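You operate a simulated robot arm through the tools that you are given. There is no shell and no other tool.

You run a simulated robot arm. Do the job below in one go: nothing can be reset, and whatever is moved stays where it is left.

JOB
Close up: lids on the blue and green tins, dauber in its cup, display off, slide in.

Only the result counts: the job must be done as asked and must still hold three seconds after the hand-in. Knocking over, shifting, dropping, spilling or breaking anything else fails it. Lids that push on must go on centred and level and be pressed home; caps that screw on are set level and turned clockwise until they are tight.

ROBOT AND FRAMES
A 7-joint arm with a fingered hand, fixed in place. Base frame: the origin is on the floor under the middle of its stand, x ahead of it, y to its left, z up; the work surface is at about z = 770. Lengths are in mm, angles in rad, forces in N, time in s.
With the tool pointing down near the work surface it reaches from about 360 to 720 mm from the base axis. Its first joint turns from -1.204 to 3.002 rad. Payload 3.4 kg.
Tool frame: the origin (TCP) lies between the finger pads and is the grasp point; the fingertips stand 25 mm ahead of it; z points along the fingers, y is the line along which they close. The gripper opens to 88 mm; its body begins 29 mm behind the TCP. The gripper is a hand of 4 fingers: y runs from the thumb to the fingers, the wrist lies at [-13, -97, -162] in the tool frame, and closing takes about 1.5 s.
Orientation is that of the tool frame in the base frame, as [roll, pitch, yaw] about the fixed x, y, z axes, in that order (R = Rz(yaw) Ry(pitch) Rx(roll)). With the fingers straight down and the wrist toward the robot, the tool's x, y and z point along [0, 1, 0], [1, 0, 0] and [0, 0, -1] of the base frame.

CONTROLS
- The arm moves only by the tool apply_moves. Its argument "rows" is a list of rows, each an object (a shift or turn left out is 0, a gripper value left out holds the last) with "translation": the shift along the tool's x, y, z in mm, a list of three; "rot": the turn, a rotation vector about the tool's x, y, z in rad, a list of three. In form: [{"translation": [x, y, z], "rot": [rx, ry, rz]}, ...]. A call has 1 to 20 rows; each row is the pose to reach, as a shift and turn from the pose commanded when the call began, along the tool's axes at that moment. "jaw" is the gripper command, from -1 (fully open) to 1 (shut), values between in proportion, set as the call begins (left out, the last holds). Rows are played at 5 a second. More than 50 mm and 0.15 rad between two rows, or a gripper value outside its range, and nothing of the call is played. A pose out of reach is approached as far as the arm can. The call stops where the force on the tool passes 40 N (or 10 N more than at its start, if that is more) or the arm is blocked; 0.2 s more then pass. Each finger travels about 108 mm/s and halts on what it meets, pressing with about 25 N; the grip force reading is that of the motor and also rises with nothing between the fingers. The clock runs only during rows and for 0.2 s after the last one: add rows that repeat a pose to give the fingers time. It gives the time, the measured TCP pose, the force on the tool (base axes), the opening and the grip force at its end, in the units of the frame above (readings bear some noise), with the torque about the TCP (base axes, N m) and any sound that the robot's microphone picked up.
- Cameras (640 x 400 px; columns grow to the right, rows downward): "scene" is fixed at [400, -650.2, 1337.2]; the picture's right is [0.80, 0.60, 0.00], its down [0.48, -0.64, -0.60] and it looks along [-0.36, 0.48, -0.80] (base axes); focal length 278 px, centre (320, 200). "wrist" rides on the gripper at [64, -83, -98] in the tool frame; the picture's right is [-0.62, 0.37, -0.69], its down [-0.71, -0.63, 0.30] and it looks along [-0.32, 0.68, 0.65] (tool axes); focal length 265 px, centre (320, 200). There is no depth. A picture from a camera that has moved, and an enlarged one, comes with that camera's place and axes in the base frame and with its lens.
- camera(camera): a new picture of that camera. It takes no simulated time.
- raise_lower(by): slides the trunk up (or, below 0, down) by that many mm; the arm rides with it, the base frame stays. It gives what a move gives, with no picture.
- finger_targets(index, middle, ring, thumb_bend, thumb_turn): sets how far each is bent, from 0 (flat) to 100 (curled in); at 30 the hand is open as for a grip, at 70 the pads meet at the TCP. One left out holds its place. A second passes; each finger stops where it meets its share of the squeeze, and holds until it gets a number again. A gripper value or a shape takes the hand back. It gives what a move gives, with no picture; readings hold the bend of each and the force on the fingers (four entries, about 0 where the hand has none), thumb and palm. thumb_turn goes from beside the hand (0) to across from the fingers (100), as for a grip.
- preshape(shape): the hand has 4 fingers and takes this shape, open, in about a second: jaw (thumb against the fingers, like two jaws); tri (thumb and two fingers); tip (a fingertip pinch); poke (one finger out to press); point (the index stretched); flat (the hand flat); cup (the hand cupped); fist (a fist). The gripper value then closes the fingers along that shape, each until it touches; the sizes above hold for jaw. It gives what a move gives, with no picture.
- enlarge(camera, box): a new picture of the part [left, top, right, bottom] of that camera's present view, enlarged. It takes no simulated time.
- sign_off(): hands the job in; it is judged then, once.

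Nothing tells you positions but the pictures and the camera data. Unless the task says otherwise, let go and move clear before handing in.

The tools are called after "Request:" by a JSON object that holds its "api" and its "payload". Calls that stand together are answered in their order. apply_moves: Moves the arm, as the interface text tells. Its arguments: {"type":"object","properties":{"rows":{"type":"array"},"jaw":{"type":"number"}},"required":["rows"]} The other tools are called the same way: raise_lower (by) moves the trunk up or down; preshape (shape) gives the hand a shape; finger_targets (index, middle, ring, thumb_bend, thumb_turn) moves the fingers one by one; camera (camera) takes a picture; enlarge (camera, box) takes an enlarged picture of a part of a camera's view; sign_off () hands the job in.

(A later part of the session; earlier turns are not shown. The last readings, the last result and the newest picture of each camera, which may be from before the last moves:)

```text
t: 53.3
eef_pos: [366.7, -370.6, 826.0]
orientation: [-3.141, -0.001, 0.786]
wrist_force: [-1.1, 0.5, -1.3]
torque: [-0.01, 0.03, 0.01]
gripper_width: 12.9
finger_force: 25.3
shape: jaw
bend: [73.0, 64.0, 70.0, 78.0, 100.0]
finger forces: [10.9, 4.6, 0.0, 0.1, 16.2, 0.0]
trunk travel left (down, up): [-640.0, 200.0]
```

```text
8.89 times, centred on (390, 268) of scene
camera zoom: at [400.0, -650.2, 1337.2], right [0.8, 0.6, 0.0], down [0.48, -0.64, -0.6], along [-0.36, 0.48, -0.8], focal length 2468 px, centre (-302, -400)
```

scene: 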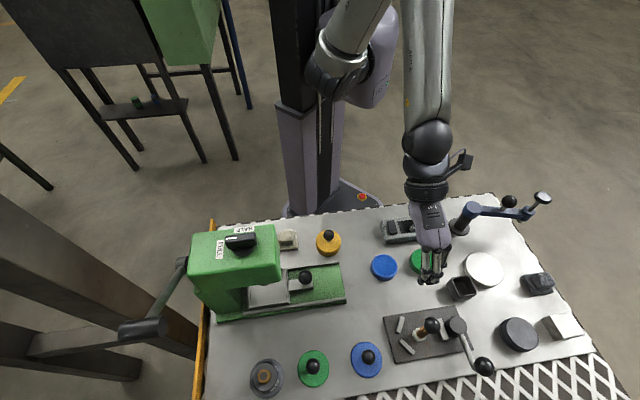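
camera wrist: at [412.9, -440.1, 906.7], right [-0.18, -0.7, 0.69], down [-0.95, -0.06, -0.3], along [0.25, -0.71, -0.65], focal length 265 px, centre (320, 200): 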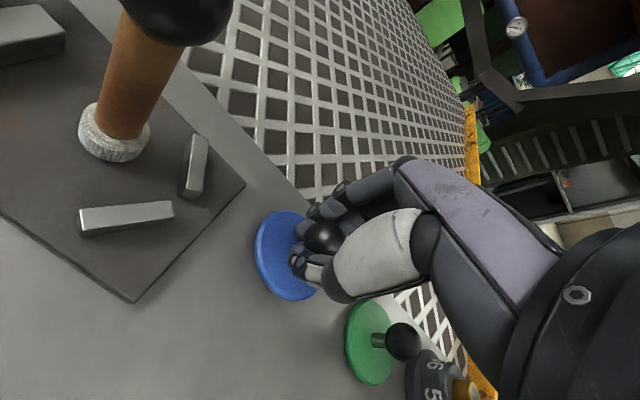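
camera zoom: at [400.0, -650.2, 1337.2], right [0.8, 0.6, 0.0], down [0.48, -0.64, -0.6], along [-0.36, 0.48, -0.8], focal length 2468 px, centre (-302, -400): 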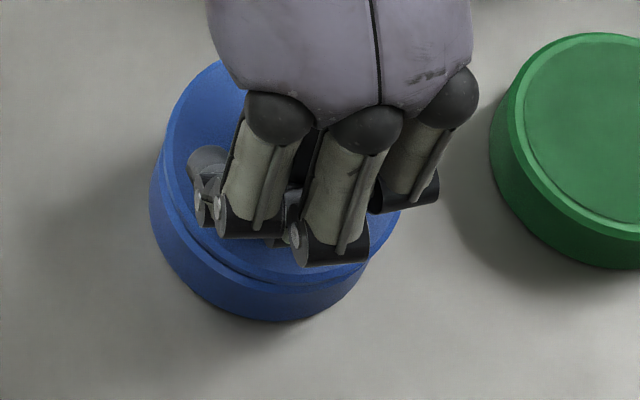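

Request:
{"api": "enlarge", "payload": {"camera": "scene", "box": [375, 260, 410, 286]}}

Request:
{"api": "enlarge", "payload": {"camera": "wrist", "box": [240, 200, 320, 305]}}

```text
15.38 times, centred on (392, 273) of scene
camera zoom: at [400.0, -650.2, 1337.2], right [0.8, 0.6, 0.0], down [0.48, -0.64, -0.6], along [-0.36, 0.48, -0.8], focal length 4272 px, centre (-795, -923)
```

zoom: 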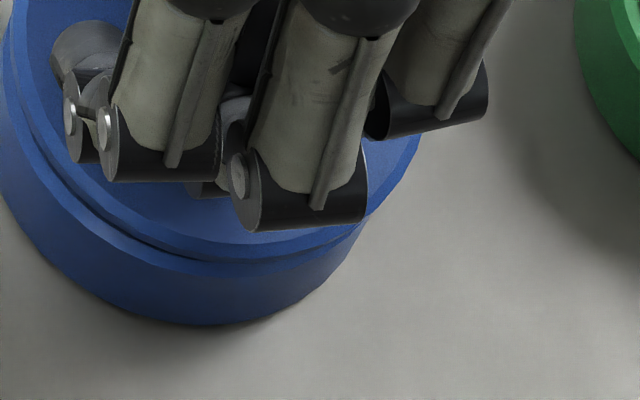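

```text
3.81 times, centred on (280, 252) of wrist
camera zoom: at [353.4, -267.9, 925.1], right [-0.18, -0.7, 0.69], down [-0.95, -0.06, -0.3], along [0.25, -0.71, -0.65], focal length 1011 px, centre (472, 0)
```

zoom: 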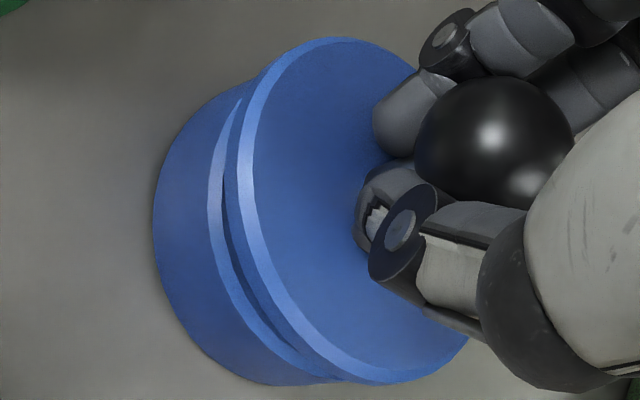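

The lid is centred over the tin within about 1 mm and about 5 mm above it. I'll lower it onto the tin gently.

Request:
{"api": "apply_moves", "payload": {"rows": [{"translation": [0, 0, 2]}, {"translation": [0, 0, 3.5]}, {"translation": [0, 0, 5]}, {"translation": [0, 0, 6]}, {"translation": [0, 0, 7]}, {"translation": [0, 0, 7]}]}}

Request:
{"api": "enlarge", "payload": {"camera": "scene", "box": [365, 245, 415, 290]}}

Request:
{"api": "enlarge", "payload": {"camera": "wrist", "box": [240, 180, 360, 305]}}

```text
t: 54.7
eef_pos: [366.4, -371.4, 821.4]
orientation: [3.141, -0.003, 0.785]
wrist_force: [-1.0, 1.2, 6.6]
torque: [-0.19, -0.04, 0.01]
gripper_width: 13.4
finger_force: 25.5
shape: jaw
bend: [74.0, 73.0, 70.0, 79.0, 100.0]
finger forces: [10.7, 8.5, 0.0, 0.1, 17.5, 0.0]
trunk travel left (down, up): [-640.0, 200.0]
```

```text
8.89 times, centred on (390, 268) of scene
camera zoom: at [400.0, -650.2, 1337.2], right [0.8, 0.6, 0.0], down [0.48, -0.64, -0.6], along [-0.36, 0.48, -0.8], focal length 2468 px, centre (-302, -400)
```

zoom: 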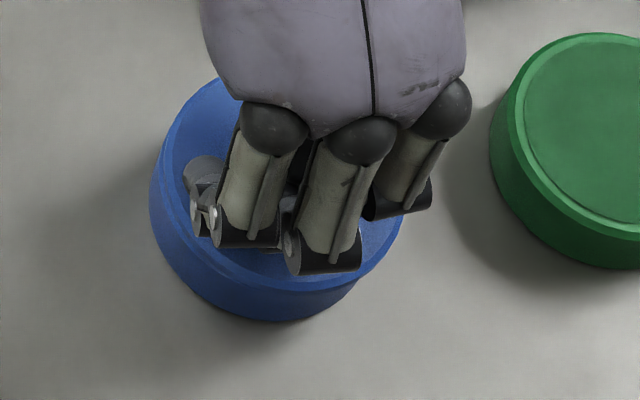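

```text
3.20 times, centred on (300, 242) of wrist
camera zoom: at [353.2, -267.7, 919.4], right [-0.18, -0.7, 0.69], down [-0.95, -0.06, -0.31], along [0.26, -0.71, -0.65], focal length 849 px, centre (384, 64)
```

zoom: 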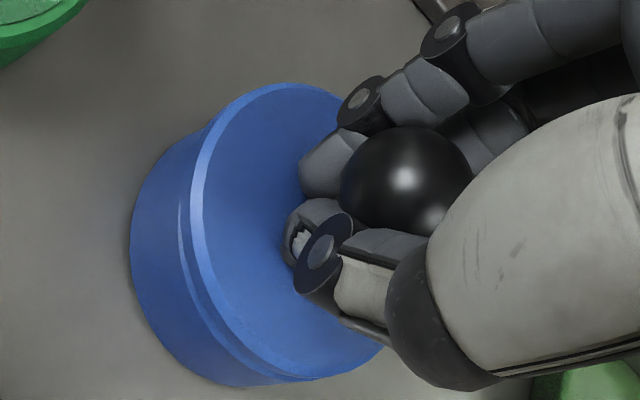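

Request:
{"api": "enlarge", "payload": {"camera": "scene", "box": [372, 258, 412, 286]}}

Request:
{"api": "enlarge", "payload": {"camera": "wrist", "box": [240, 200, 320, 305]}}

```text
14.29 times, centred on (392, 272) of scene
camera zoom: at [400.0, -650.2, 1337.2], right [0.8, 0.6, 0.0], down [0.48, -0.64, -0.6], along [-0.36, 0.48, -0.8], focal length 3966 px, centre (-709, -829)
```

zoom: 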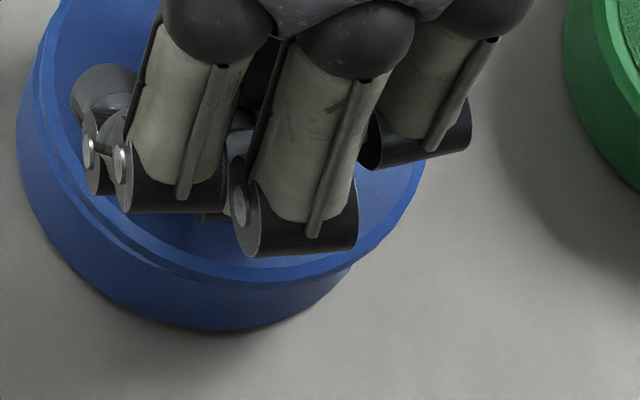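

```text
3.81 times, centred on (280, 252) of wrist
camera zoom: at [353.2, -267.7, 919.4], right [-0.18, -0.7, 0.69], down [-0.95, -0.06, -0.31], along [0.26, -0.71, -0.65], focal length 1011 px, centre (472, 0)
```

zoom: 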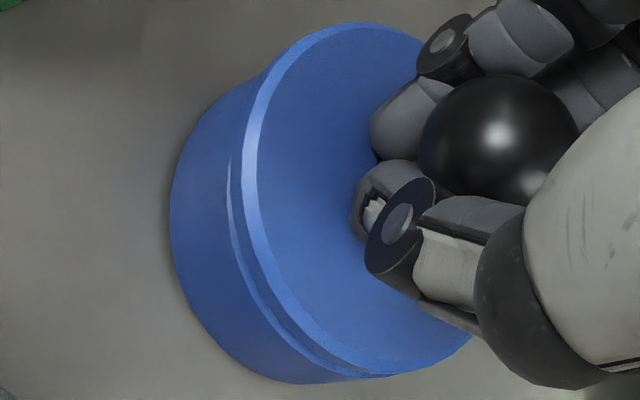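

The lid touches the tin but sits about 1 mm toward +x and +y, because a sliver of tin rim shows on the other side. I'll lift slightly, shift and set it down again.

Request:
{"api": "apply_moves", "payload": {"rows": [{"translation": [0, 0, -3]}, {"translation": [-1.2, -0.8, -3]}, {"translation": [-1.2, -0.8, -1.5]}, {"translation": [-1.2, -0.8, 0]}, {"translation": [-1.2, -0.8, 0]}]}}

Request:
{"api": "enlarge", "payload": {"camera": "scene", "box": [372, 258, 412, 286]}}

Request:
{"api": "enlarge", "payload": {"camera": "wrist", "box": [240, 200, 320, 305]}}

Request:
{"api": "enlarge", "payload": {"camera": "scene", "box": [308, 225, 348, 260]}}

```text
t: 55.9
eef_pos: [364.8, -372.1, 820.4]
orientation: [3.14, -0.001, 0.786]
wrist_force: [1.9, 1.8, 5.1]
torque: [-0.12, -0.1, -0.01]
gripper_width: 12.8
finger_force: 25.0
shape: jaw
bend: [74.0, 73.0, 70.0, 79.0, 100.0]
finger forces: [12.1, 6.8, 0.0, 0.1, 17.5, 0.0]
trunk travel left (down, up): [-640.0, 200.0]
```

```text
14.29 times, centred on (392, 272) of scene
camera zoom: at [400.0, -650.2, 1337.2], right [0.8, 0.6, 0.0], down [0.48, -0.64, -0.6], along [-0.36, 0.48, -0.8], focal length 3966 px, centre (-709, -829)
```

zoom: 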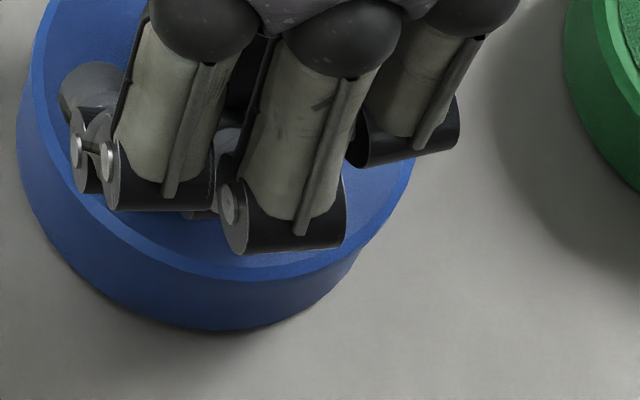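

```text
3.81 times, centred on (280, 252) of wrist
camera zoom: at [351.7, -268.6, 919.6], right [-0.18, -0.7, 0.69], down [-0.95, -0.06, -0.31], along [0.26, -0.71, -0.65], focal length 1011 px, centre (472, 0)
```

zoom: 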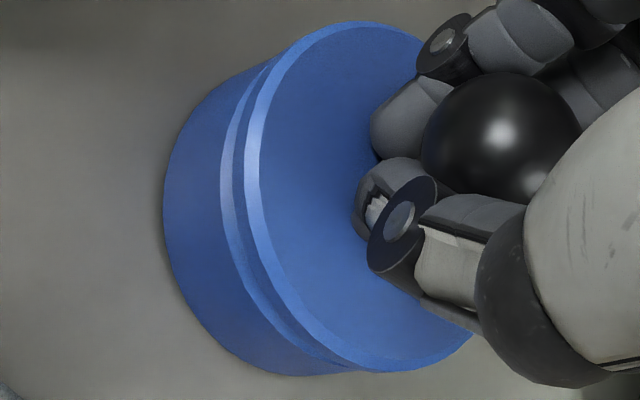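

```text
11.43 times, centred on (328, 242) of scene
camera zoom: at [400.0, -650.2, 1337.2], right [0.8, 0.6, 0.0], down [0.48, -0.64, -0.6], along [-0.36, 0.48, -0.8], focal length 3173 px, centre (229, -286)
```

zoom: 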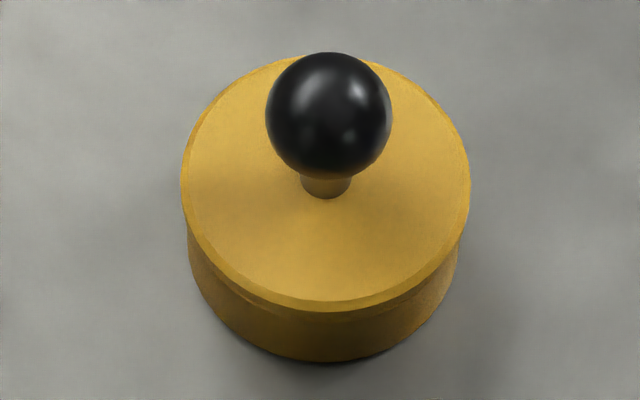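

Now the rim sliver shows only on the near side, so the lid is about 1.8 mm too far toward +y. I'll lift a little and shift it back.

Request:
{"api": "apply_moves", "payload": {"rows": [{"translation": [0, 0, -3]}, {"translation": [0.3, -1.8, -3]}, {"translation": [0.3, -1.8, -1.5]}, {"translation": [0.3, -1.8, 0]}, {"translation": [0.3, -1.8, 0]}]}}

Request:
{"api": "enlarge", "payload": {"camera": "scene", "box": [372, 258, 412, 286]}}

Request:
{"api": "enlarge", "payload": {"camera": "wrist", "box": [240, 200, 320, 305]}}

```text
t: 57.1
eef_pos: [363.6, -372.4, 821.2]
orientation: [3.141, 0.001, 0.784]
wrist_force: [-0.6, 2.3, 5.6]
torque: [-0.12, -0.05, 0.0]
gripper_width: 13.2
finger_force: 25.7
shape: jaw
bend: [74.0, 73.0, 70.0, 79.0, 100.0]
finger forces: [12.1, 7.0, 0.0, 0.0, 18.1, 0.1]
trunk travel left (down, up): [-640.0, 200.0]
```

```text
14.29 times, centred on (392, 272) of scene
camera zoom: at [400.0, -650.2, 1337.2], right [0.8, 0.6, 0.0], down [0.48, -0.64, -0.6], along [-0.36, 0.48, -0.8], focal length 3966 px, centre (-709, -829)
```

zoom: 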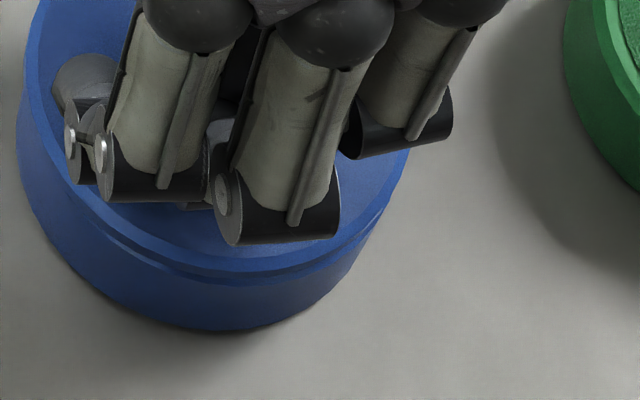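

```text
3.81 times, centred on (280, 252) of wrist
camera zoom: at [350.5, -268.1, 919.9], right [-0.18, -0.7, 0.69], down [-0.95, -0.06, -0.31], along [0.25, -0.71, -0.65], focal length 1011 px, centre (472, 0)
```

zoom: 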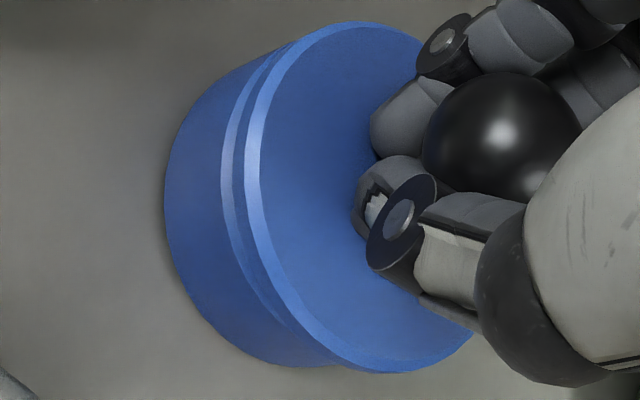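

Now it's about 1.2 mm off toward -x only. One more small correction.

Request:
{"api": "apply_moves", "payload": {"rows": [{"translation": [0, 0, -3]}, {"translation": [1.3, 0.1, -3]}, {"translation": [1.3, 0.1, -1.5]}, {"translation": [1.3, 0.1, 0]}, {"translation": [1.3, 0.1, 0]}]}}

Request:
{"api": "enlarge", "payload": {"camera": "scene", "box": [372, 258, 412, 286]}}

Request:
{"api": "enlarge", "payload": {"camera": "wrist", "box": [240, 200, 320, 305]}}

```text
t: 58.3
eef_pos: [363.8, -371.2, 821.2]
orientation: [3.142, -0.001, 0.785]
wrist_force: [-0.6, 1.4, 4.8]
torque: [-0.15, -0.09, 0.0]
gripper_width: 13.3
finger_force: 25.3
shape: jaw
bend: [74.0, 73.0, 70.0, 79.0, 100.0]
finger forces: [13.5, 7.3, 0.0, 0.0, 18.5, 0.0]
trunk travel left (down, up): [-640.0, 200.0]
```

```text
14.29 times, centred on (392, 272) of scene
camera zoom: at [400.0, -650.2, 1337.2], right [0.8, 0.6, 0.0], down [0.48, -0.64, -0.6], along [-0.36, 0.48, -0.8], focal length 3966 px, centre (-709, -829)
```

zoom: 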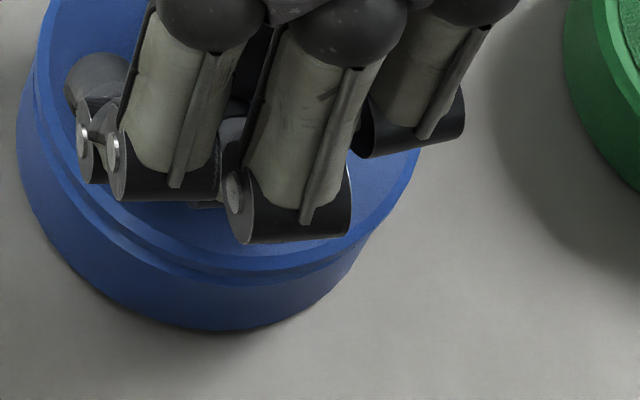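

```text
3.81 times, centred on (280, 252) of wrist
camera zoom: at [351.7, -266.9, 919.6], right [-0.18, -0.7, 0.69], down [-0.95, -0.06, -0.31], along [0.25, -0.71, -0.65], focal length 1011 px, centre (472, 0)
```

zoom: 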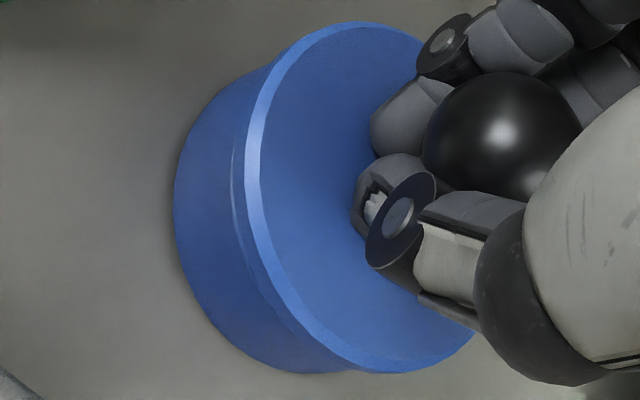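

Centred to within about half a millimetre. I'll nudge that out and press down steadily.

Request:
{"api": "apply_moves", "payload": {"rows": [{"translation": [0, 0, -2]}, {"translation": [-0.4, 0.4, -2]}, {"translation": [-0.4, 0.4, 0]}, {"translation": [-0.4, 0.4, 2]}, {"translation": [-0.4, 0.4, 4]}, {"translation": [-0.4, 0.4, 6]}, {"translation": [-0.4, 0.4, 6]}]}}

Request:
{"api": "enlarge", "payload": {"camera": "scene", "box": [372, 258, 412, 286]}}

Request:
{"api": "enlarge", "payload": {"camera": "wrist", "box": [240, 200, 320, 305]}}

```text
t: 59.9
eef_pos: [365.3, -372.1, 819.5]
orientation: [3.122, -0.005, 0.785]
wrist_force: [-5.0, 3.6, 19.5]
torque: [-0.06, -0.05, 0.0]
gripper_width: 13.9
finger_force: 25.0
shape: jaw
bend: [74.0, 73.0, 70.0, 79.0, 100.0]
finger forces: [20.5, 10.3, 0.0, 0.0, 27.3, 0.0]
trunk travel left (down, up): [-640.0, 200.0]
stopped in row 7: the force on the tool passed its limit at 41 N (the readings are from after the stop); the commanded pose is now the measured one
```

```text
14.29 times, centred on (392, 272) of scene
camera zoom: at [400.0, -650.2, 1337.2], right [0.8, 0.6, 0.0], down [0.48, -0.64, -0.6], along [-0.36, 0.48, -0.8], focal length 3966 px, centre (-709, -829)
```

zoom: 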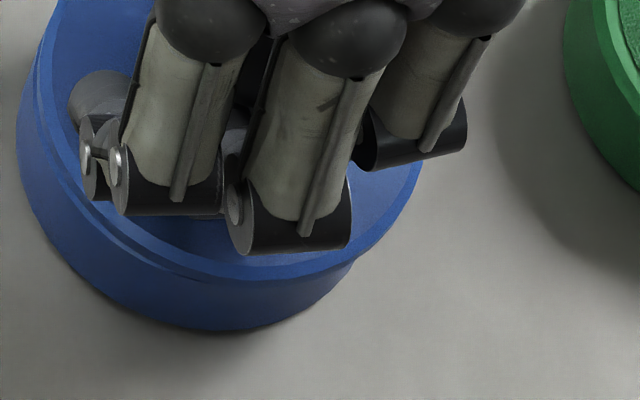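

```text
3.81 times, centred on (280, 252) of wrist
camera zoom: at [351.6, -267.0, 916.7], right [-0.19, -0.69, 0.7], down [-0.95, -0.06, -0.32], along [0.26, -0.72, -0.64], focal length 1011 px, centre (472, 0)
```

zoom: 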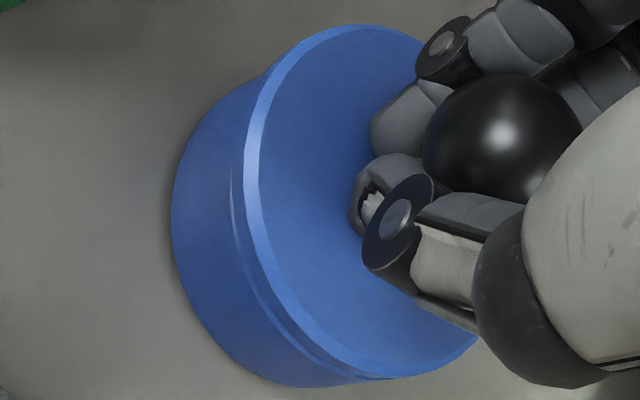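

Pressing took over 40 N with no further travel. I'll open the hand partway, enough to free the knob, then rise and inspect the lid.

Request:
{"api": "apply_moves", "payload": {"rows": [{}, {}, {}, {}, {}, {}], "jaw": 0.1}}

Request:
{"api": "apply_moves", "payload": {"rows": [{"translation": [0, 0, -8], "rot": [0, 0, 0]}, {"translation": [0, 0, -20], "rot": [0.01, 0, 0]}, {"translation": [0, 0, -40], "rot": [0.018, 0, 0]}, {"translation": [0, 0, -60], "rot": [0.018, 0, 0]}, {"translation": [0, 0, -60], "rot": [0.018, 0, 0]}]}}

Request:
{"api": "enlarge", "payload": {"camera": "scene", "box": [365, 245, 415, 290]}}

Request:
{"api": "enlarge", "payload": {"camera": "wrist", "box": [180, 180, 340, 320]}}

```text
t: 61.3
eef_pos: [366.4, -370.9, 819.9]
orientation: [3.123, -0.002, 0.785]
wrist_force: [2.9, -0.9, 34.9]
torque: [-0.12, -0.41, 0.01]
gripper_width: 33.4
finger_force: 0.0
shape: jaw
bend: [76.0, 48.0, 43.0, 80.0, 100.0]
finger forces: [16.8, 7.2, 0.0, 0.0, 11.3, 0.1]
trunk travel left (down, up): [-640.0, 200.0]
```

```text
t: 62.5
eef_pos: [367.0, -375.1, 876.2]
orientation: [-3.134, -0.003, 0.785]
wrist_force: [-0.2, -0.2, 0.3]
torque: [0.02, 0.02, -0.03]
gripper_width: 39.0
finger_force: 0.1
shape: jaw
bend: [74.0, 47.0, 43.0, 71.0, 100.0]
finger forces: [0.0, 0.1, 0.0, 0.1, 0.0, 0.0]
trunk travel left (down, up): [-640.0, 200.0]
heard: snap
```

```text
8.89 times, centred on (390, 268) of scene
camera zoom: at [400.0, -650.2, 1337.2], right [0.8, 0.6, 0.0], down [0.48, -0.64, -0.6], along [-0.36, 0.48, -0.8], focal length 2468 px, centre (-302, -400)
```

zoom: 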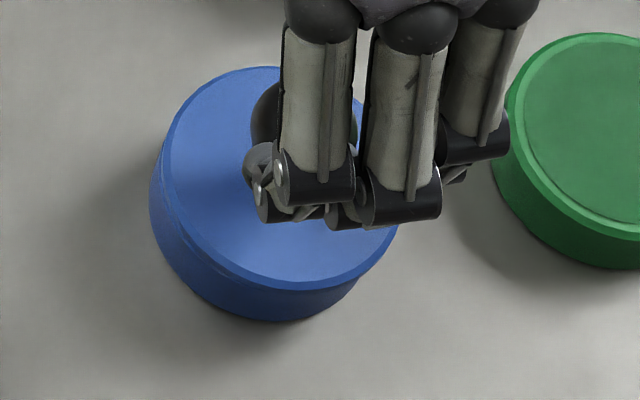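

```text
2.86 times, centred on (260, 250) of wrist
camera zoom: at [354.1, -271.9, 975.8], right [-0.17, -0.7, 0.69], down [-0.95, -0.06, -0.3], along [0.25, -0.71, -0.66], focal length 758 px, centre (491, 57)
```

zoom: 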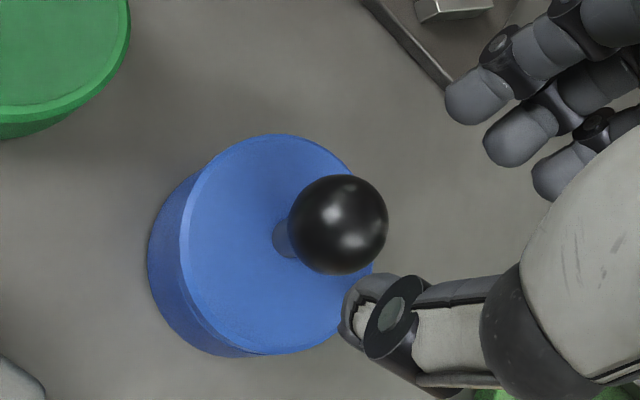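

I heard a snap, which suggests the lid went home. I'll open the hand fully, move aside and check the blue lid against the yellow one.

Request:
{"api": "apply_moves", "payload": {"rows": [{"translation": [0, 0, -20]}, {"translation": [30, 20, -40]}, {"translation": [60, 50, -50]}, {"translation": [60, 50, -50]}], "jaw": -1}}

Request:
{"api": "enlarge", "payload": {"camera": "scene", "box": [310, 225, 410, 290]}}

Request:
{"api": "enlarge", "payload": {"camera": "scene", "box": [366, 246, 406, 286]}}

Request:
{"api": "camera", "payload": {"camera": "wrist"}}

```text
t: 63.5
eef_pos: [443.4, -366.0, 928.1]
orientation: [-3.132, -0.003, 0.786]
wrist_force: [0.1, -0.3, -0.2]
torque: [0.02, 0.05, 0.01]
gripper_width: 87.7
finger_force: 0.0
shape: jaw
bend: [30.0, 30.0, 30.0, 30.0, 98.0]
finger forces: [0.0, 0.0, 0.0, 0.1, 0.0, 0.0]
trunk travel left (down, up): [-640.0, 200.0]
```

```text
6.15 times, centred on (360, 258) of scene
camera zoom: at [400.0, -650.2, 1337.2], right [0.8, 0.6, 0.0], down [0.48, -0.64, -0.6], along [-0.36, 0.48, -0.8], focal length 1709 px, centre (74, -154)
```

zoom: 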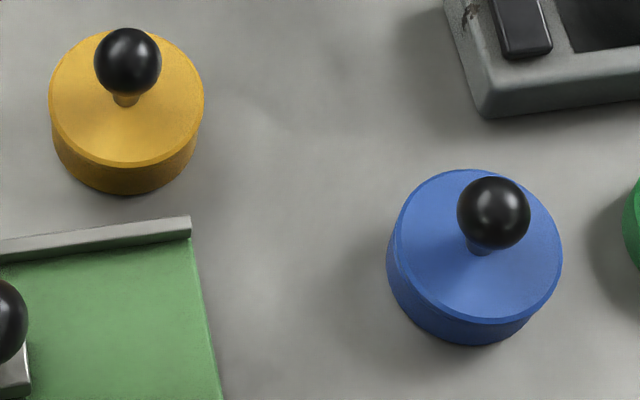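

```text
10.00 times, centred on (386, 266) of scene
camera zoom: at [400.0, -650.2, 1337.2], right [0.8, 0.6, 0.0], down [0.48, -0.64, -0.6], along [-0.36, 0.48, -0.8], focal length 2776 px, centre (-340, -460)
```

zoom: 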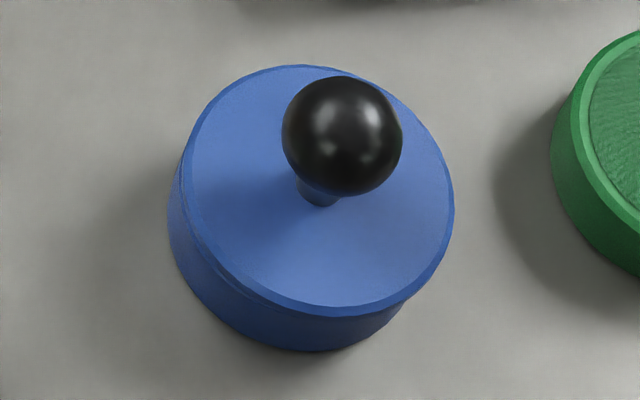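

```text
taken
camera wrist: at [431.3, -262.5, 1028.0], right [-0.18, -0.7, 0.69], down [-0.95, -0.06, -0.3], along [0.25, -0.71, -0.66], focal length 265 px, centre (320, 200)
```

wrist: 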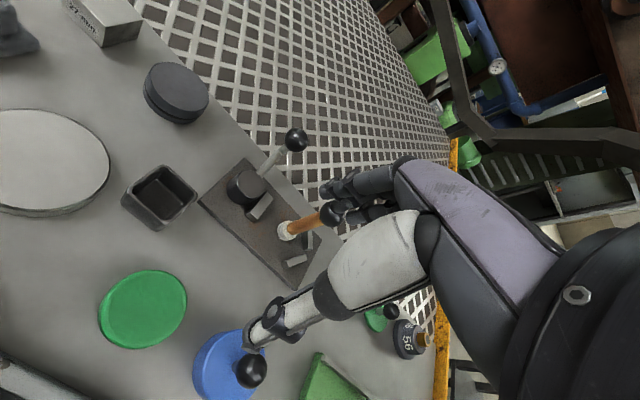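

The blue lid sits level and concentric, at the same height above its tin as the yellow one. Next is the green lid at bench (-180, 686), and I'll turn the hand a little to keep the wrist clear of the machine head.

Request:
{"api": "apply_moves", "payload": {"rows": [{"translation": [-40, 20, 0], "rot": [-0.003, 0, 0.04]}, {"translation": [-80, 40, 0], "rot": [-0.006, 0, 0.08]}, {"translation": [-120, 60, 0], "rot": [-0.0095, 0, 0.12]}, {"translation": [-160, 80, 0], "rot": [-0.0095, 0, 0.16]}, {"translation": [-200, 98, 0], "rot": [-0.0095, 0, 0.2]}, {"translation": [-235, 114, 10], "rot": [-0.0095, 0, 0.25]}, {"translation": [-235, 114, 15], "rot": [-0.0095, 0, 0.25]}, {"translation": [-235, 114, 15], "rot": [-0.0095, 0, 0.25]}]}}

Request:
{"api": "camera", "payload": {"camera": "wrist"}}

Request:
{"api": "camera", "payload": {"camera": "scene"}}

```text
t: 65.3
eef_pos: [359.2, -613.5, 909.2]
orientation: [3.141, -0.002, 0.535]
wrist_force: [0.0, -0.4, 0.0]
torque: [0.01, 0.01, -0.02]
gripper_width: 87.6
finger_force: 0.1
shape: jaw
bend: [30.0, 30.0, 30.0, 30.0, 98.0]
finger forces: [0.2, 0.1, 0.0, 0.0, 0.0, 0.1]
trunk travel left (down, up): [-640.0, 200.0]
```

```text
taken
camera wrist: at [372.4, -509.7, 1007.2], right [-0.35, -0.63, 0.69], down [-0.94, 0.18, -0.31], along [0.07, -0.75, -0.65], focal length 265 px, centre (320, 200)
```

wrist: 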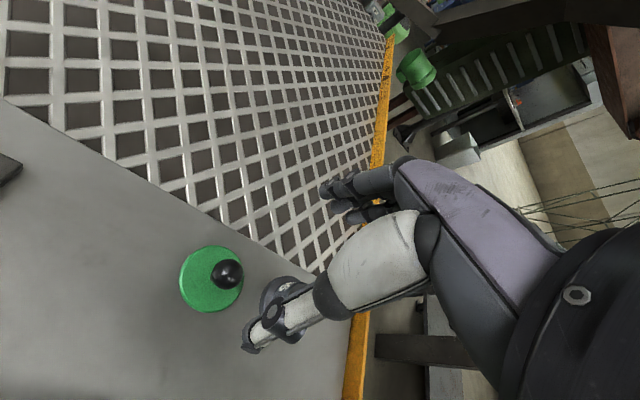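

```text
taken
```

scene: 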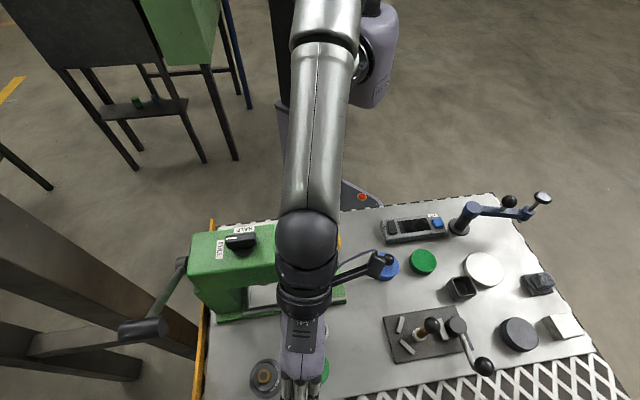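

The green knob is about 3 mm off the TCP in y. I'll correct that and go down to check closer.

Request:
{"api": "apply_moves", "payload": {"rows": [{"translation": [0, -2, 30]}, {"translation": [0, -3.4, 60]}, {"translation": [0, -3.4, 76]}, {"translation": [0, -3.4, 82]}, {"translation": [0, -3.4, 82]}]}}

Request:
{"api": "enlarge", "payload": {"camera": "wrist", "box": [200, 180, 400, 320]}}

Request:
{"api": "enlarge", "payload": {"camera": "scene", "box": [240, 310, 360, 400]}}

```text
t: 66.5
eef_pos: [357.7, -608.9, 826.4]
orientation: [-3.141, -0.001, 0.536]
wrist_force: [0.0, 0.5, 1.2]
torque: [0.0, -0.02, -0.01]
gripper_width: 87.7
finger_force: 0.0
shape: jaw
bend: [30.0, 30.0, 30.0, 30.0, 98.0]
finger forces: [0.0, 0.0, 0.0, 0.0, 0.0, 0.0]
trunk travel left (down, up): [-640.0, 200.0]
```

```text
2.86 times, centred on (300, 250) of wrist
camera zoom: at [370.9, -505.7, 924.9], right [-0.35, -0.63, 0.69], down [-0.94, 0.18, -0.31], along [0.07, -0.75, -0.65], focal length 758 px, centre (377, 57)
```

zoom: 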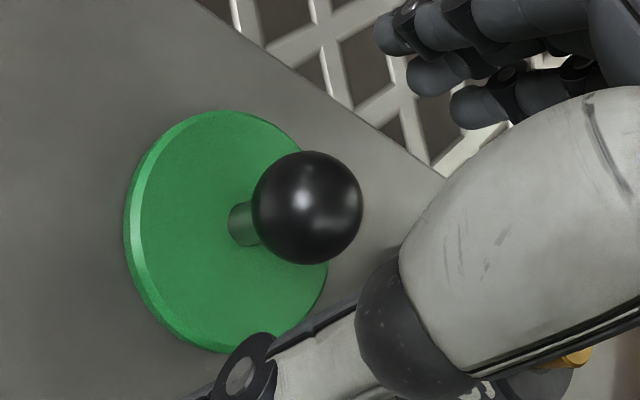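

```text
4.44 times, centred on (300, 355) of scene
camera zoom: at [400.0, -650.2, 1337.2], right [0.8, 0.6, 0.0], down [0.48, -0.64, -0.6], along [-0.36, 0.48, -0.8], focal length 1234 px, centre (409, -489)
```

zoom: 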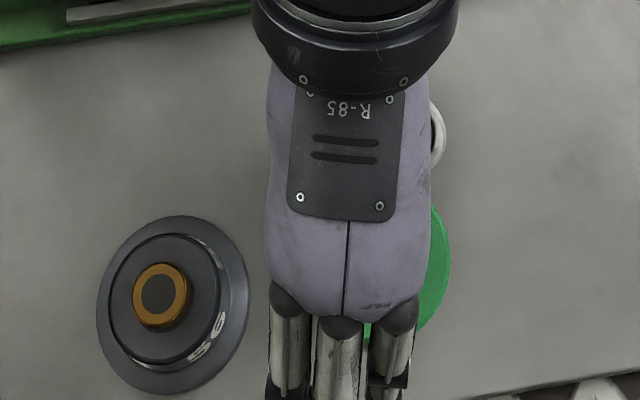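

The knob is centred within about 1.5 mm. I'll go down the last 19 mm, close and lift.

Request:
{"api": "apply_moves", "payload": {"rows": [{"translation": [-1, 1, 10]}, {"translation": [-1, 1, 16]}, {"translation": [-1, 1, 19]}, {"translation": [-1, 1, 19]}]}}

Request:
{"api": "apply_moves", "payload": {"rows": [{}, {}, {}, {}, {}, {}, {}, {}], "jaw": 1}}

Request:
{"api": "enlarge", "payload": {"camera": "wrist", "box": [200, 180, 400, 320]}}

```text
t: 67.5
eef_pos: [357.8, -611.4, 809.2]
orientation: [-3.141, -0.001, 0.537]
wrist_force: [0.1, 0.2, -0.1]
torque: [-0.01, -0.01, 0.01]
gripper_width: 88.0
finger_force: 0.1
shape: jaw
bend: [30.0, 30.0, 30.0, 30.0, 98.0]
finger forces: [0.0, 0.1, 0.0, 0.1, 0.0, 0.1]
trunk travel left (down, up): [-640.0, 200.0]
```

```text
t: 69.3
eef_pos: [357.4, -611.3, 809.5]
orientation: [3.141, -0.002, 0.535]
wrist_force: [-0.3, 0.2, -0.4]
torque: [-0.02, 0.01, 0.01]
gripper_width: 13.2
finger_force: 24.8
shape: jaw
bend: [73.0, 66.0, 70.0, 78.0, 100.0]
finger forces: [11.8, 4.4, 0.0, 0.0, 16.5, 0.1]
trunk travel left (down, up): [-640.0, 200.0]
```

```text
2.86 times, centred on (300, 250) of wrist
camera zoom: at [370.6, -507.8, 907.4], right [-0.35, -0.63, 0.69], down [-0.94, 0.18, -0.31], along [0.07, -0.75, -0.65], focal length 758 px, centre (377, 57)
```

zoom: 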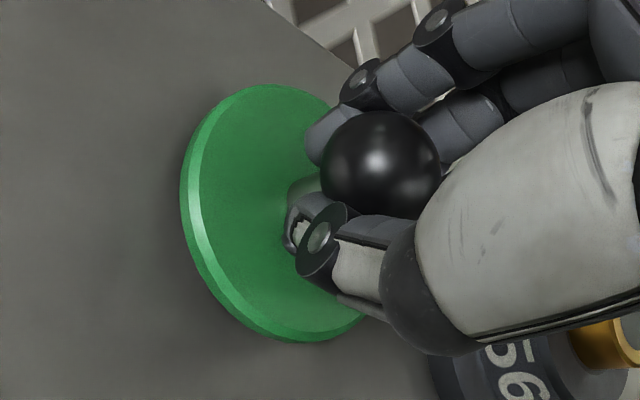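

Good grip, the same as with the blue lid. I'll lift and carry it to hover above the green tin, turning the hand back square.

Request:
{"api": "apply_moves", "payload": {"rows": [{"translation": [0, 0, -10]}, {"translation": [0, 0, -40]}, {"translation": [0, 0, -80]}, {"translation": [15, -16, -90], "rot": [0, 0, -0.02]}, {"translation": [45, -47, -90], "rot": [0, 0, -0.05]}, {"translation": [75, -79, -90], "rot": [0, 0, -0.09]}, {"translation": [105, -110, -90], "rot": [0, 0, -0.13]}, {"translation": [135, -142, -90], "rot": [0, 0, -0.17]}, {"translation": [165, -173, -90], "rot": [0, 0, -0.21]}, {"translation": [195, -204, -85], "rot": [0, 0, -0.25]}, {"translation": [211, -221, -70], "rot": [0, 0, -0.25]}, {"translation": [211, -221, -55], "rot": [0, 0, -0.25]}, {"translation": [211, -221, -55], "rot": [0, 0, -0.25]}]}}

Request:
{"api": "enlarge", "payload": {"camera": "wrist", "box": [195, 175, 335, 305]}}

Request:
{"api": "enlarge", "payload": {"camera": "scene", "box": [395, 225, 455, 285]}}

```text
t: 72.1
eef_pos: [422.7, -313.2, 862.3]
orientation: [-3.141, -0.001, 0.785]
wrist_force: [0.6, 0.2, -0.7]
torque: [0.01, 0.01, 0.01]
gripper_width: 12.8
finger_force: 24.9
shape: jaw
bend: [73.0, 72.0, 70.0, 78.0, 100.0]
finger forces: [11.7, 4.2, 0.0, 0.0, 16.0, 0.0]
trunk travel left (down, up): [-640.0, 200.0]
```

```text
3.08 times, centred on (265, 240) of wrist
camera zoom: at [410.1, -208.7, 960.9], right [-0.18, -0.7, 0.69], down [-0.95, -0.06, -0.31], along [0.26, -0.71, -0.65], focal length 817 px, centre (489, 77)
```

zoom: 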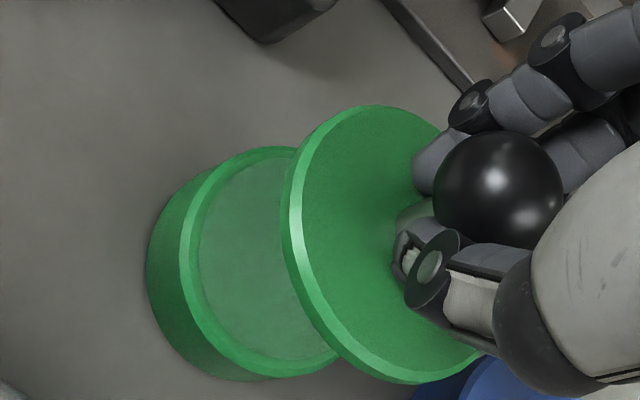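

```text
6.67 times, centred on (425, 255) of scene
camera zoom: at [400.0, -650.2, 1337.2], right [0.8, 0.6, 0.0], down [0.48, -0.64, -0.6], along [-0.36, 0.48, -0.8], focal length 1851 px, centre (-380, -167)
```

zoom: 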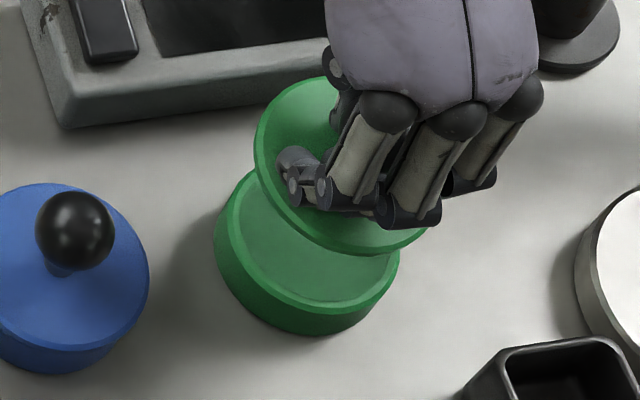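

The lid is about 2 mm short in x relative to the green tin. I'll correct and lower to just above the rim.

Request:
{"api": "apply_moves", "payload": {"rows": [{"translation": [1, 0.5, 10]}, {"translation": [2, 0.5, 20]}, {"translation": [2, 0.5, 27]}, {"translation": [2, 0.5, 32]}, {"translation": [2, 0.5, 32]}]}}

Request:
{"api": "enlarge", "payload": {"camera": "scene", "box": [402, 242, 452, 287]}}

Request:
{"api": "enlarge", "payload": {"camera": "wrist", "box": [240, 190, 320, 305]}}

```text
t: 73.3
eef_pos: [428.0, -312.2, 832.1]
orientation: [-3.14, -0.001, 0.786]
wrist_force: [0.7, -0.3, 0.1]
torque: [0.0, 0.01, 0.0]
gripper_width: 12.7
finger_force: 24.9
shape: jaw
bend: [73.0, 72.0, 70.0, 78.0, 100.0]
finger forces: [11.7, 4.2, 0.1, 0.1, 16.1, 0.0]
trunk travel left (down, up): [-640.0, 200.0]
```

```text
8.89 times, centred on (427, 264) of scene
camera zoom: at [400.0, -650.2, 1337.2], right [0.8, 0.6, 0.0], down [0.48, -0.64, -0.6], along [-0.36, 0.48, -0.8], focal length 2468 px, centre (-631, -373)
```

zoom: 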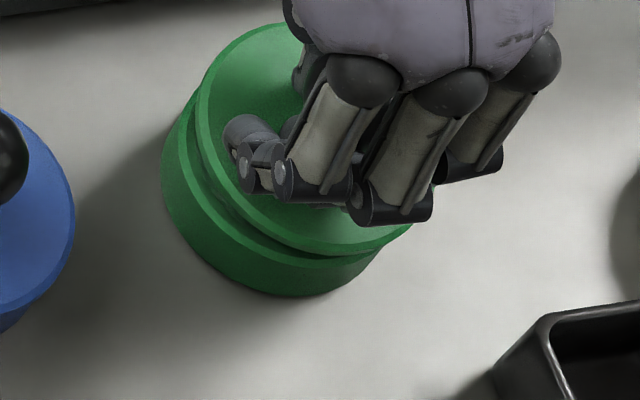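

```text
3.48 times, centred on (280, 248) of wrist
camera zoom: at [414.3, -208.7, 930.6], right [-0.18, -0.7, 0.69], down [-0.95, -0.06, -0.31], along [0.26, -0.71, -0.65], focal length 923 px, centre (459, 35)
```

zoom: 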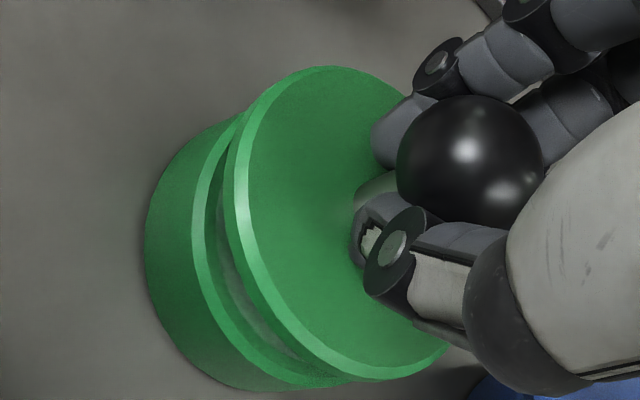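

Request:
{"api": "enlarge", "payload": {"camera": "scene", "box": [418, 250, 450, 278]}}

Request:
{"api": "enlarge", "payload": {"camera": "scene", "box": [416, 244, 436, 264]}}

```text
14.29 times, centred on (434, 264) of scene
camera zoom: at [400.0, -650.2, 1337.2], right [0.8, 0.6, 0.0], down [0.48, -0.64, -0.6], along [-0.36, 0.48, -0.8], focal length 3966 px, centre (-1309, -714)
```

zoom: 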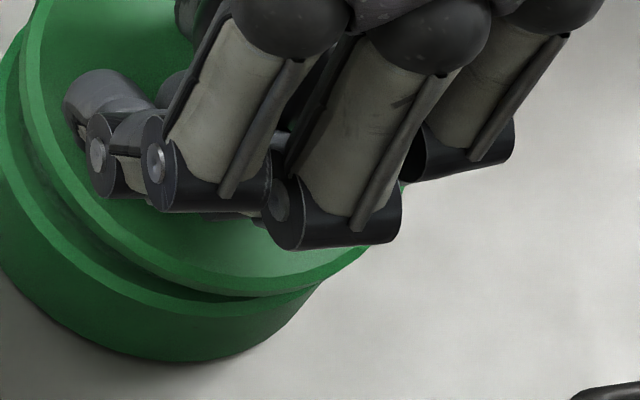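

```text
16.00 times, centred on (426, 254) of scene
camera zoom: at [400.0, -650.2, 1337.2], right [0.8, 0.6, 0.0], down [0.48, -0.64, -0.6], along [-0.36, 0.48, -0.8], focal length 4442 px, centre (-1376, -664)
```

zoom: 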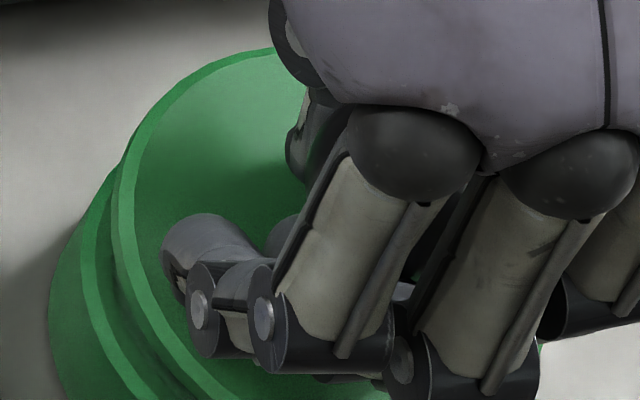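

The lid is about 10 mm above the rim and roughly 1.5 mm toward +x. I'll shift back and lower until it's only a few millimetres off.

Request:
{"api": "apply_moves", "payload": {"rows": [{"translation": [-1.3, 0, 3]}, {"translation": [-1.3, 0, 5]}, {"translation": [-1.3, 0, 7]}, {"translation": [-1.3, 0, 7]}]}}

Request:
{"api": "enlarge", "payload": {"camera": "scene", "box": [412, 246, 448, 280]}}

Request:
{"api": "enlarge", "payload": {"camera": "wrist", "box": [240, 200, 320, 305]}}

```text
t: 74.3
eef_pos: [425.2, -314.3, 824.6]
orientation: [3.139, -0.002, 0.785]
wrist_force: [-0.7, 0.2, 2.5]
torque: [-0.03, -0.01, 0.01]
gripper_width: 13.1
finger_force: 24.4
shape: jaw
bend: [74.0, 72.0, 70.0, 79.0, 100.0]
finger forces: [10.5, 4.2, 0.0, 0.1, 16.1, 0.0]
trunk travel left (down, up): [-640.0, 200.0]
```

```text
11.76 times, centred on (430, 263) of scene
camera zoom: at [400.0, -650.2, 1337.2], right [0.8, 0.6, 0.0], down [0.48, -0.64, -0.6], along [-0.36, 0.48, -0.8], focal length 3266 px, centre (-974, -541)
```

zoom: 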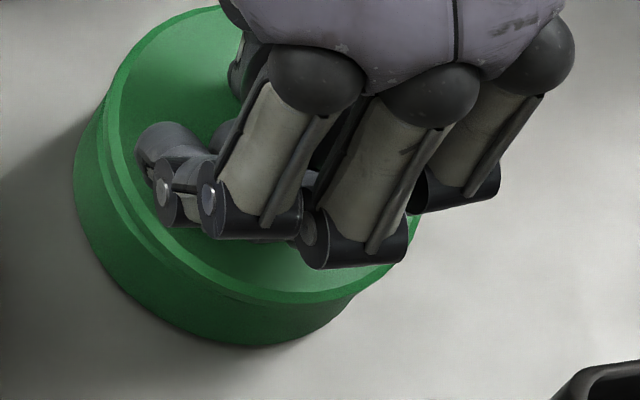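

```text
3.81 times, centred on (280, 252) of wrist
camera zoom: at [412.8, -209.2, 922.9], right [-0.18, -0.7, 0.69], down [-0.95, -0.06, -0.31], along [0.26, -0.71, -0.65], focal length 1011 px, centre (472, 0)
```

zoom: 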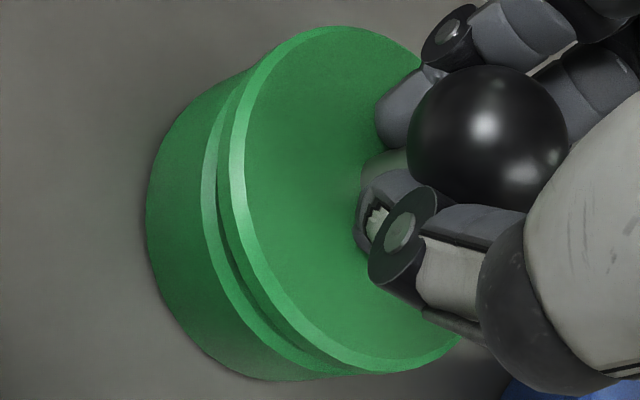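

The lid touches, but the rim shows on the near side, so it needs about 1.3 mm toward -y. I'll lift, shift and lower again.

Request:
{"api": "apply_moves", "payload": {"rows": [{"translation": [0, 0, -3]}, {"translation": [-0.4, -1.3, -3]}, {"translation": [-0.4, -1.3, -1]}, {"translation": [-0.4, -1.3, 1]}, {"translation": [-0.4, -1.3, 1.5]}]}}

Request:
{"api": "enlarge", "payload": {"camera": "scene", "box": [412, 246, 448, 280]}}

Request:
{"api": "enlarge", "payload": {"camera": "wrist", "box": [240, 200, 320, 305]}}

```text
t: 75.5
eef_pos: [425.1, -312.8, 822.5]
orientation: [3.138, -0.003, 0.786]
wrist_force: [0.0, 0.5, 2.0]
torque: [-0.04, 0.02, -0.01]
gripper_width: 13.2
finger_force: 24.8
shape: jaw
bend: [74.0, 72.0, 70.0, 79.0, 100.0]
finger forces: [11.8, 4.8, 0.1, 0.0, 15.8, 0.0]
trunk travel left (down, up): [-640.0, 200.0]
```

```text
11.76 times, centred on (430, 263) of scene
camera zoom: at [400.0, -650.2, 1337.2], right [0.8, 0.6, 0.0], down [0.48, -0.64, -0.6], along [-0.36, 0.48, -0.8], focal length 3266 px, centre (-974, -541)
```

zoom: 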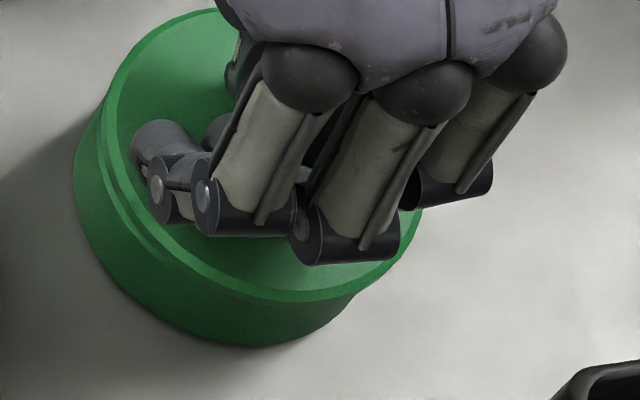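

```text
3.81 times, centred on (280, 252) of wrist
camera zoom: at [412.0, -208.4, 921.4], right [-0.18, -0.7, 0.69], down [-0.95, -0.06, -0.31], along [0.26, -0.71, -0.65], focal length 1011 px, centre (472, 0)
```

zoom: 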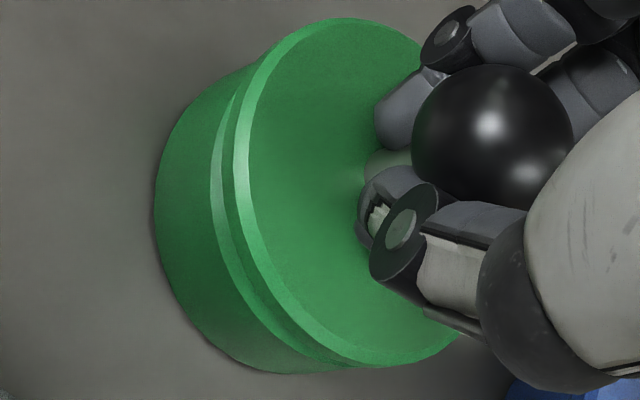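

Request:
{"api": "enlarge", "payload": {"camera": "scene", "box": [416, 246, 432, 262]}}

Request:
{"api": "enlarge", "payload": {"camera": "scene", "box": [426, 262, 446, 278]}}

```text
16.00 times, centred on (424, 254) of scene
camera zoom: at [400.0, -650.2, 1337.2], right [0.8, 0.6, 0.0], down [0.48, -0.64, -0.6], along [-0.36, 0.48, -0.8], focal length 4442 px, centre (-1344, -664)
```

zoom: 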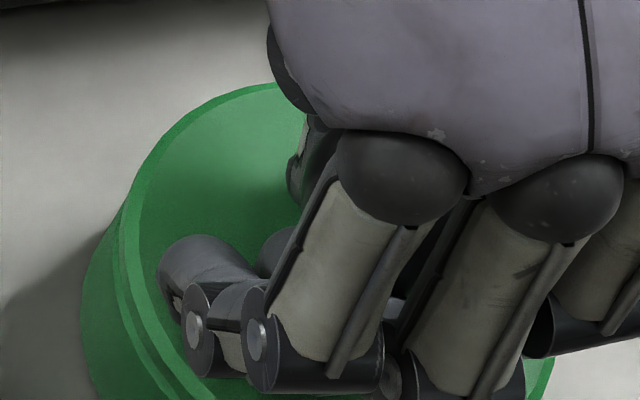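

```text
16.00 times, centred on (436, 270) of scene
camera zoom: at [400.0, -650.2, 1337.2], right [0.8, 0.6, 0.0], down [0.48, -0.64, -0.6], along [-0.36, 0.48, -0.8], focal length 4442 px, centre (-1536, -920)
```

zoom: 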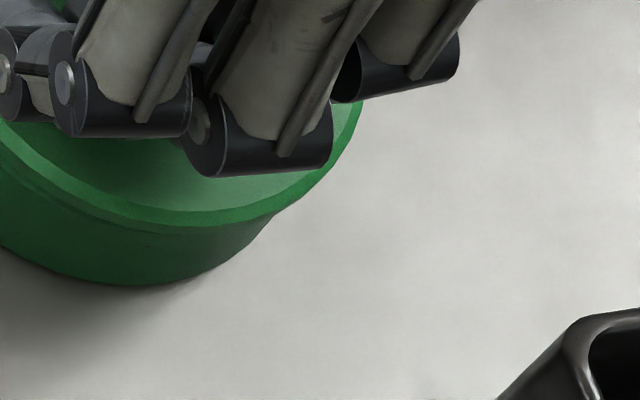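

The lid is concentric and rests on its press fit about 4 mm proud, just as the blue one did before its snap. I'll press it down.

Request:
{"api": "apply_moves", "payload": {"rows": [{"translation": [0, 0, 2]}, {"translation": [0, 0, 3.5]}, {"translation": [0, 0, 5]}, {"translation": [0, 0, 6.5]}, {"translation": [0, 0, 8]}, {"translation": [0, 0, 9]}]}}

Request:
{"api": "enlarge", "payload": {"camera": "scene", "box": [412, 246, 448, 280]}}

Request:
{"api": "enlarge", "payload": {"camera": "wrist", "box": [240, 200, 320, 305]}}

```text
t: 77.1
eef_pos: [426.9, -312.4, 820.2]
orientation: [3.121, -0.008, 0.784]
wrist_force: [-4.0, 1.2, 18.2]
torque: [-0.1, -0.16, -0.01]
gripper_width: 13.4
finger_force: 25.2
shape: jaw
bend: [74.0, 72.0, 70.0, 80.0, 100.0]
finger forces: [26.4, 5.1, 0.0, 0.0, 18.9, 0.0]
trunk travel left (down, up): [-640.0, 200.0]
stopped in row 6: the force on the tool passed its limit at 41 N (the readings are from after the stop); the commanded pose is now the measured one
```

```text
11.76 times, centred on (430, 263) of scene
camera zoom: at [400.0, -650.2, 1337.2], right [0.8, 0.6, 0.0], down [0.48, -0.64, -0.6], along [-0.36, 0.48, -0.8], focal length 3266 px, centre (-974, -541)
```

zoom: 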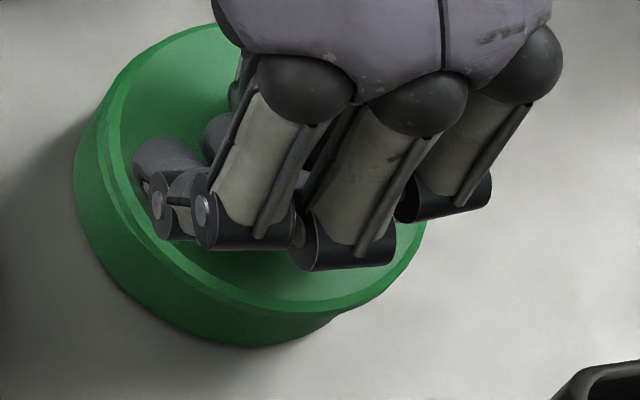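

```text
3.81 times, centred on (280, 252) of wrist
camera zoom: at [411.7, -208.4, 917.1], right [-0.19, -0.69, 0.69], down [-0.94, -0.06, -0.32], along [0.27, -0.72, -0.64], focal length 1011 px, centre (472, 0)
```

zoom: 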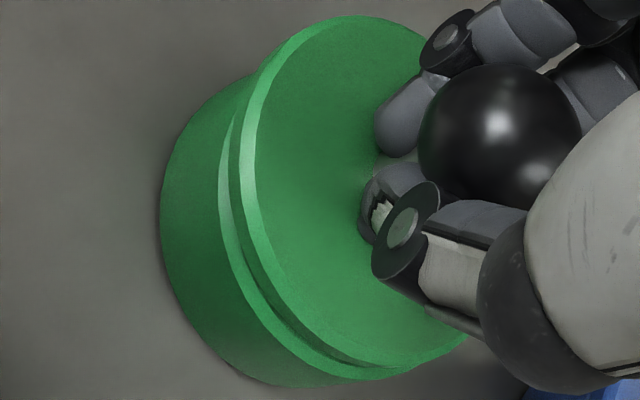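

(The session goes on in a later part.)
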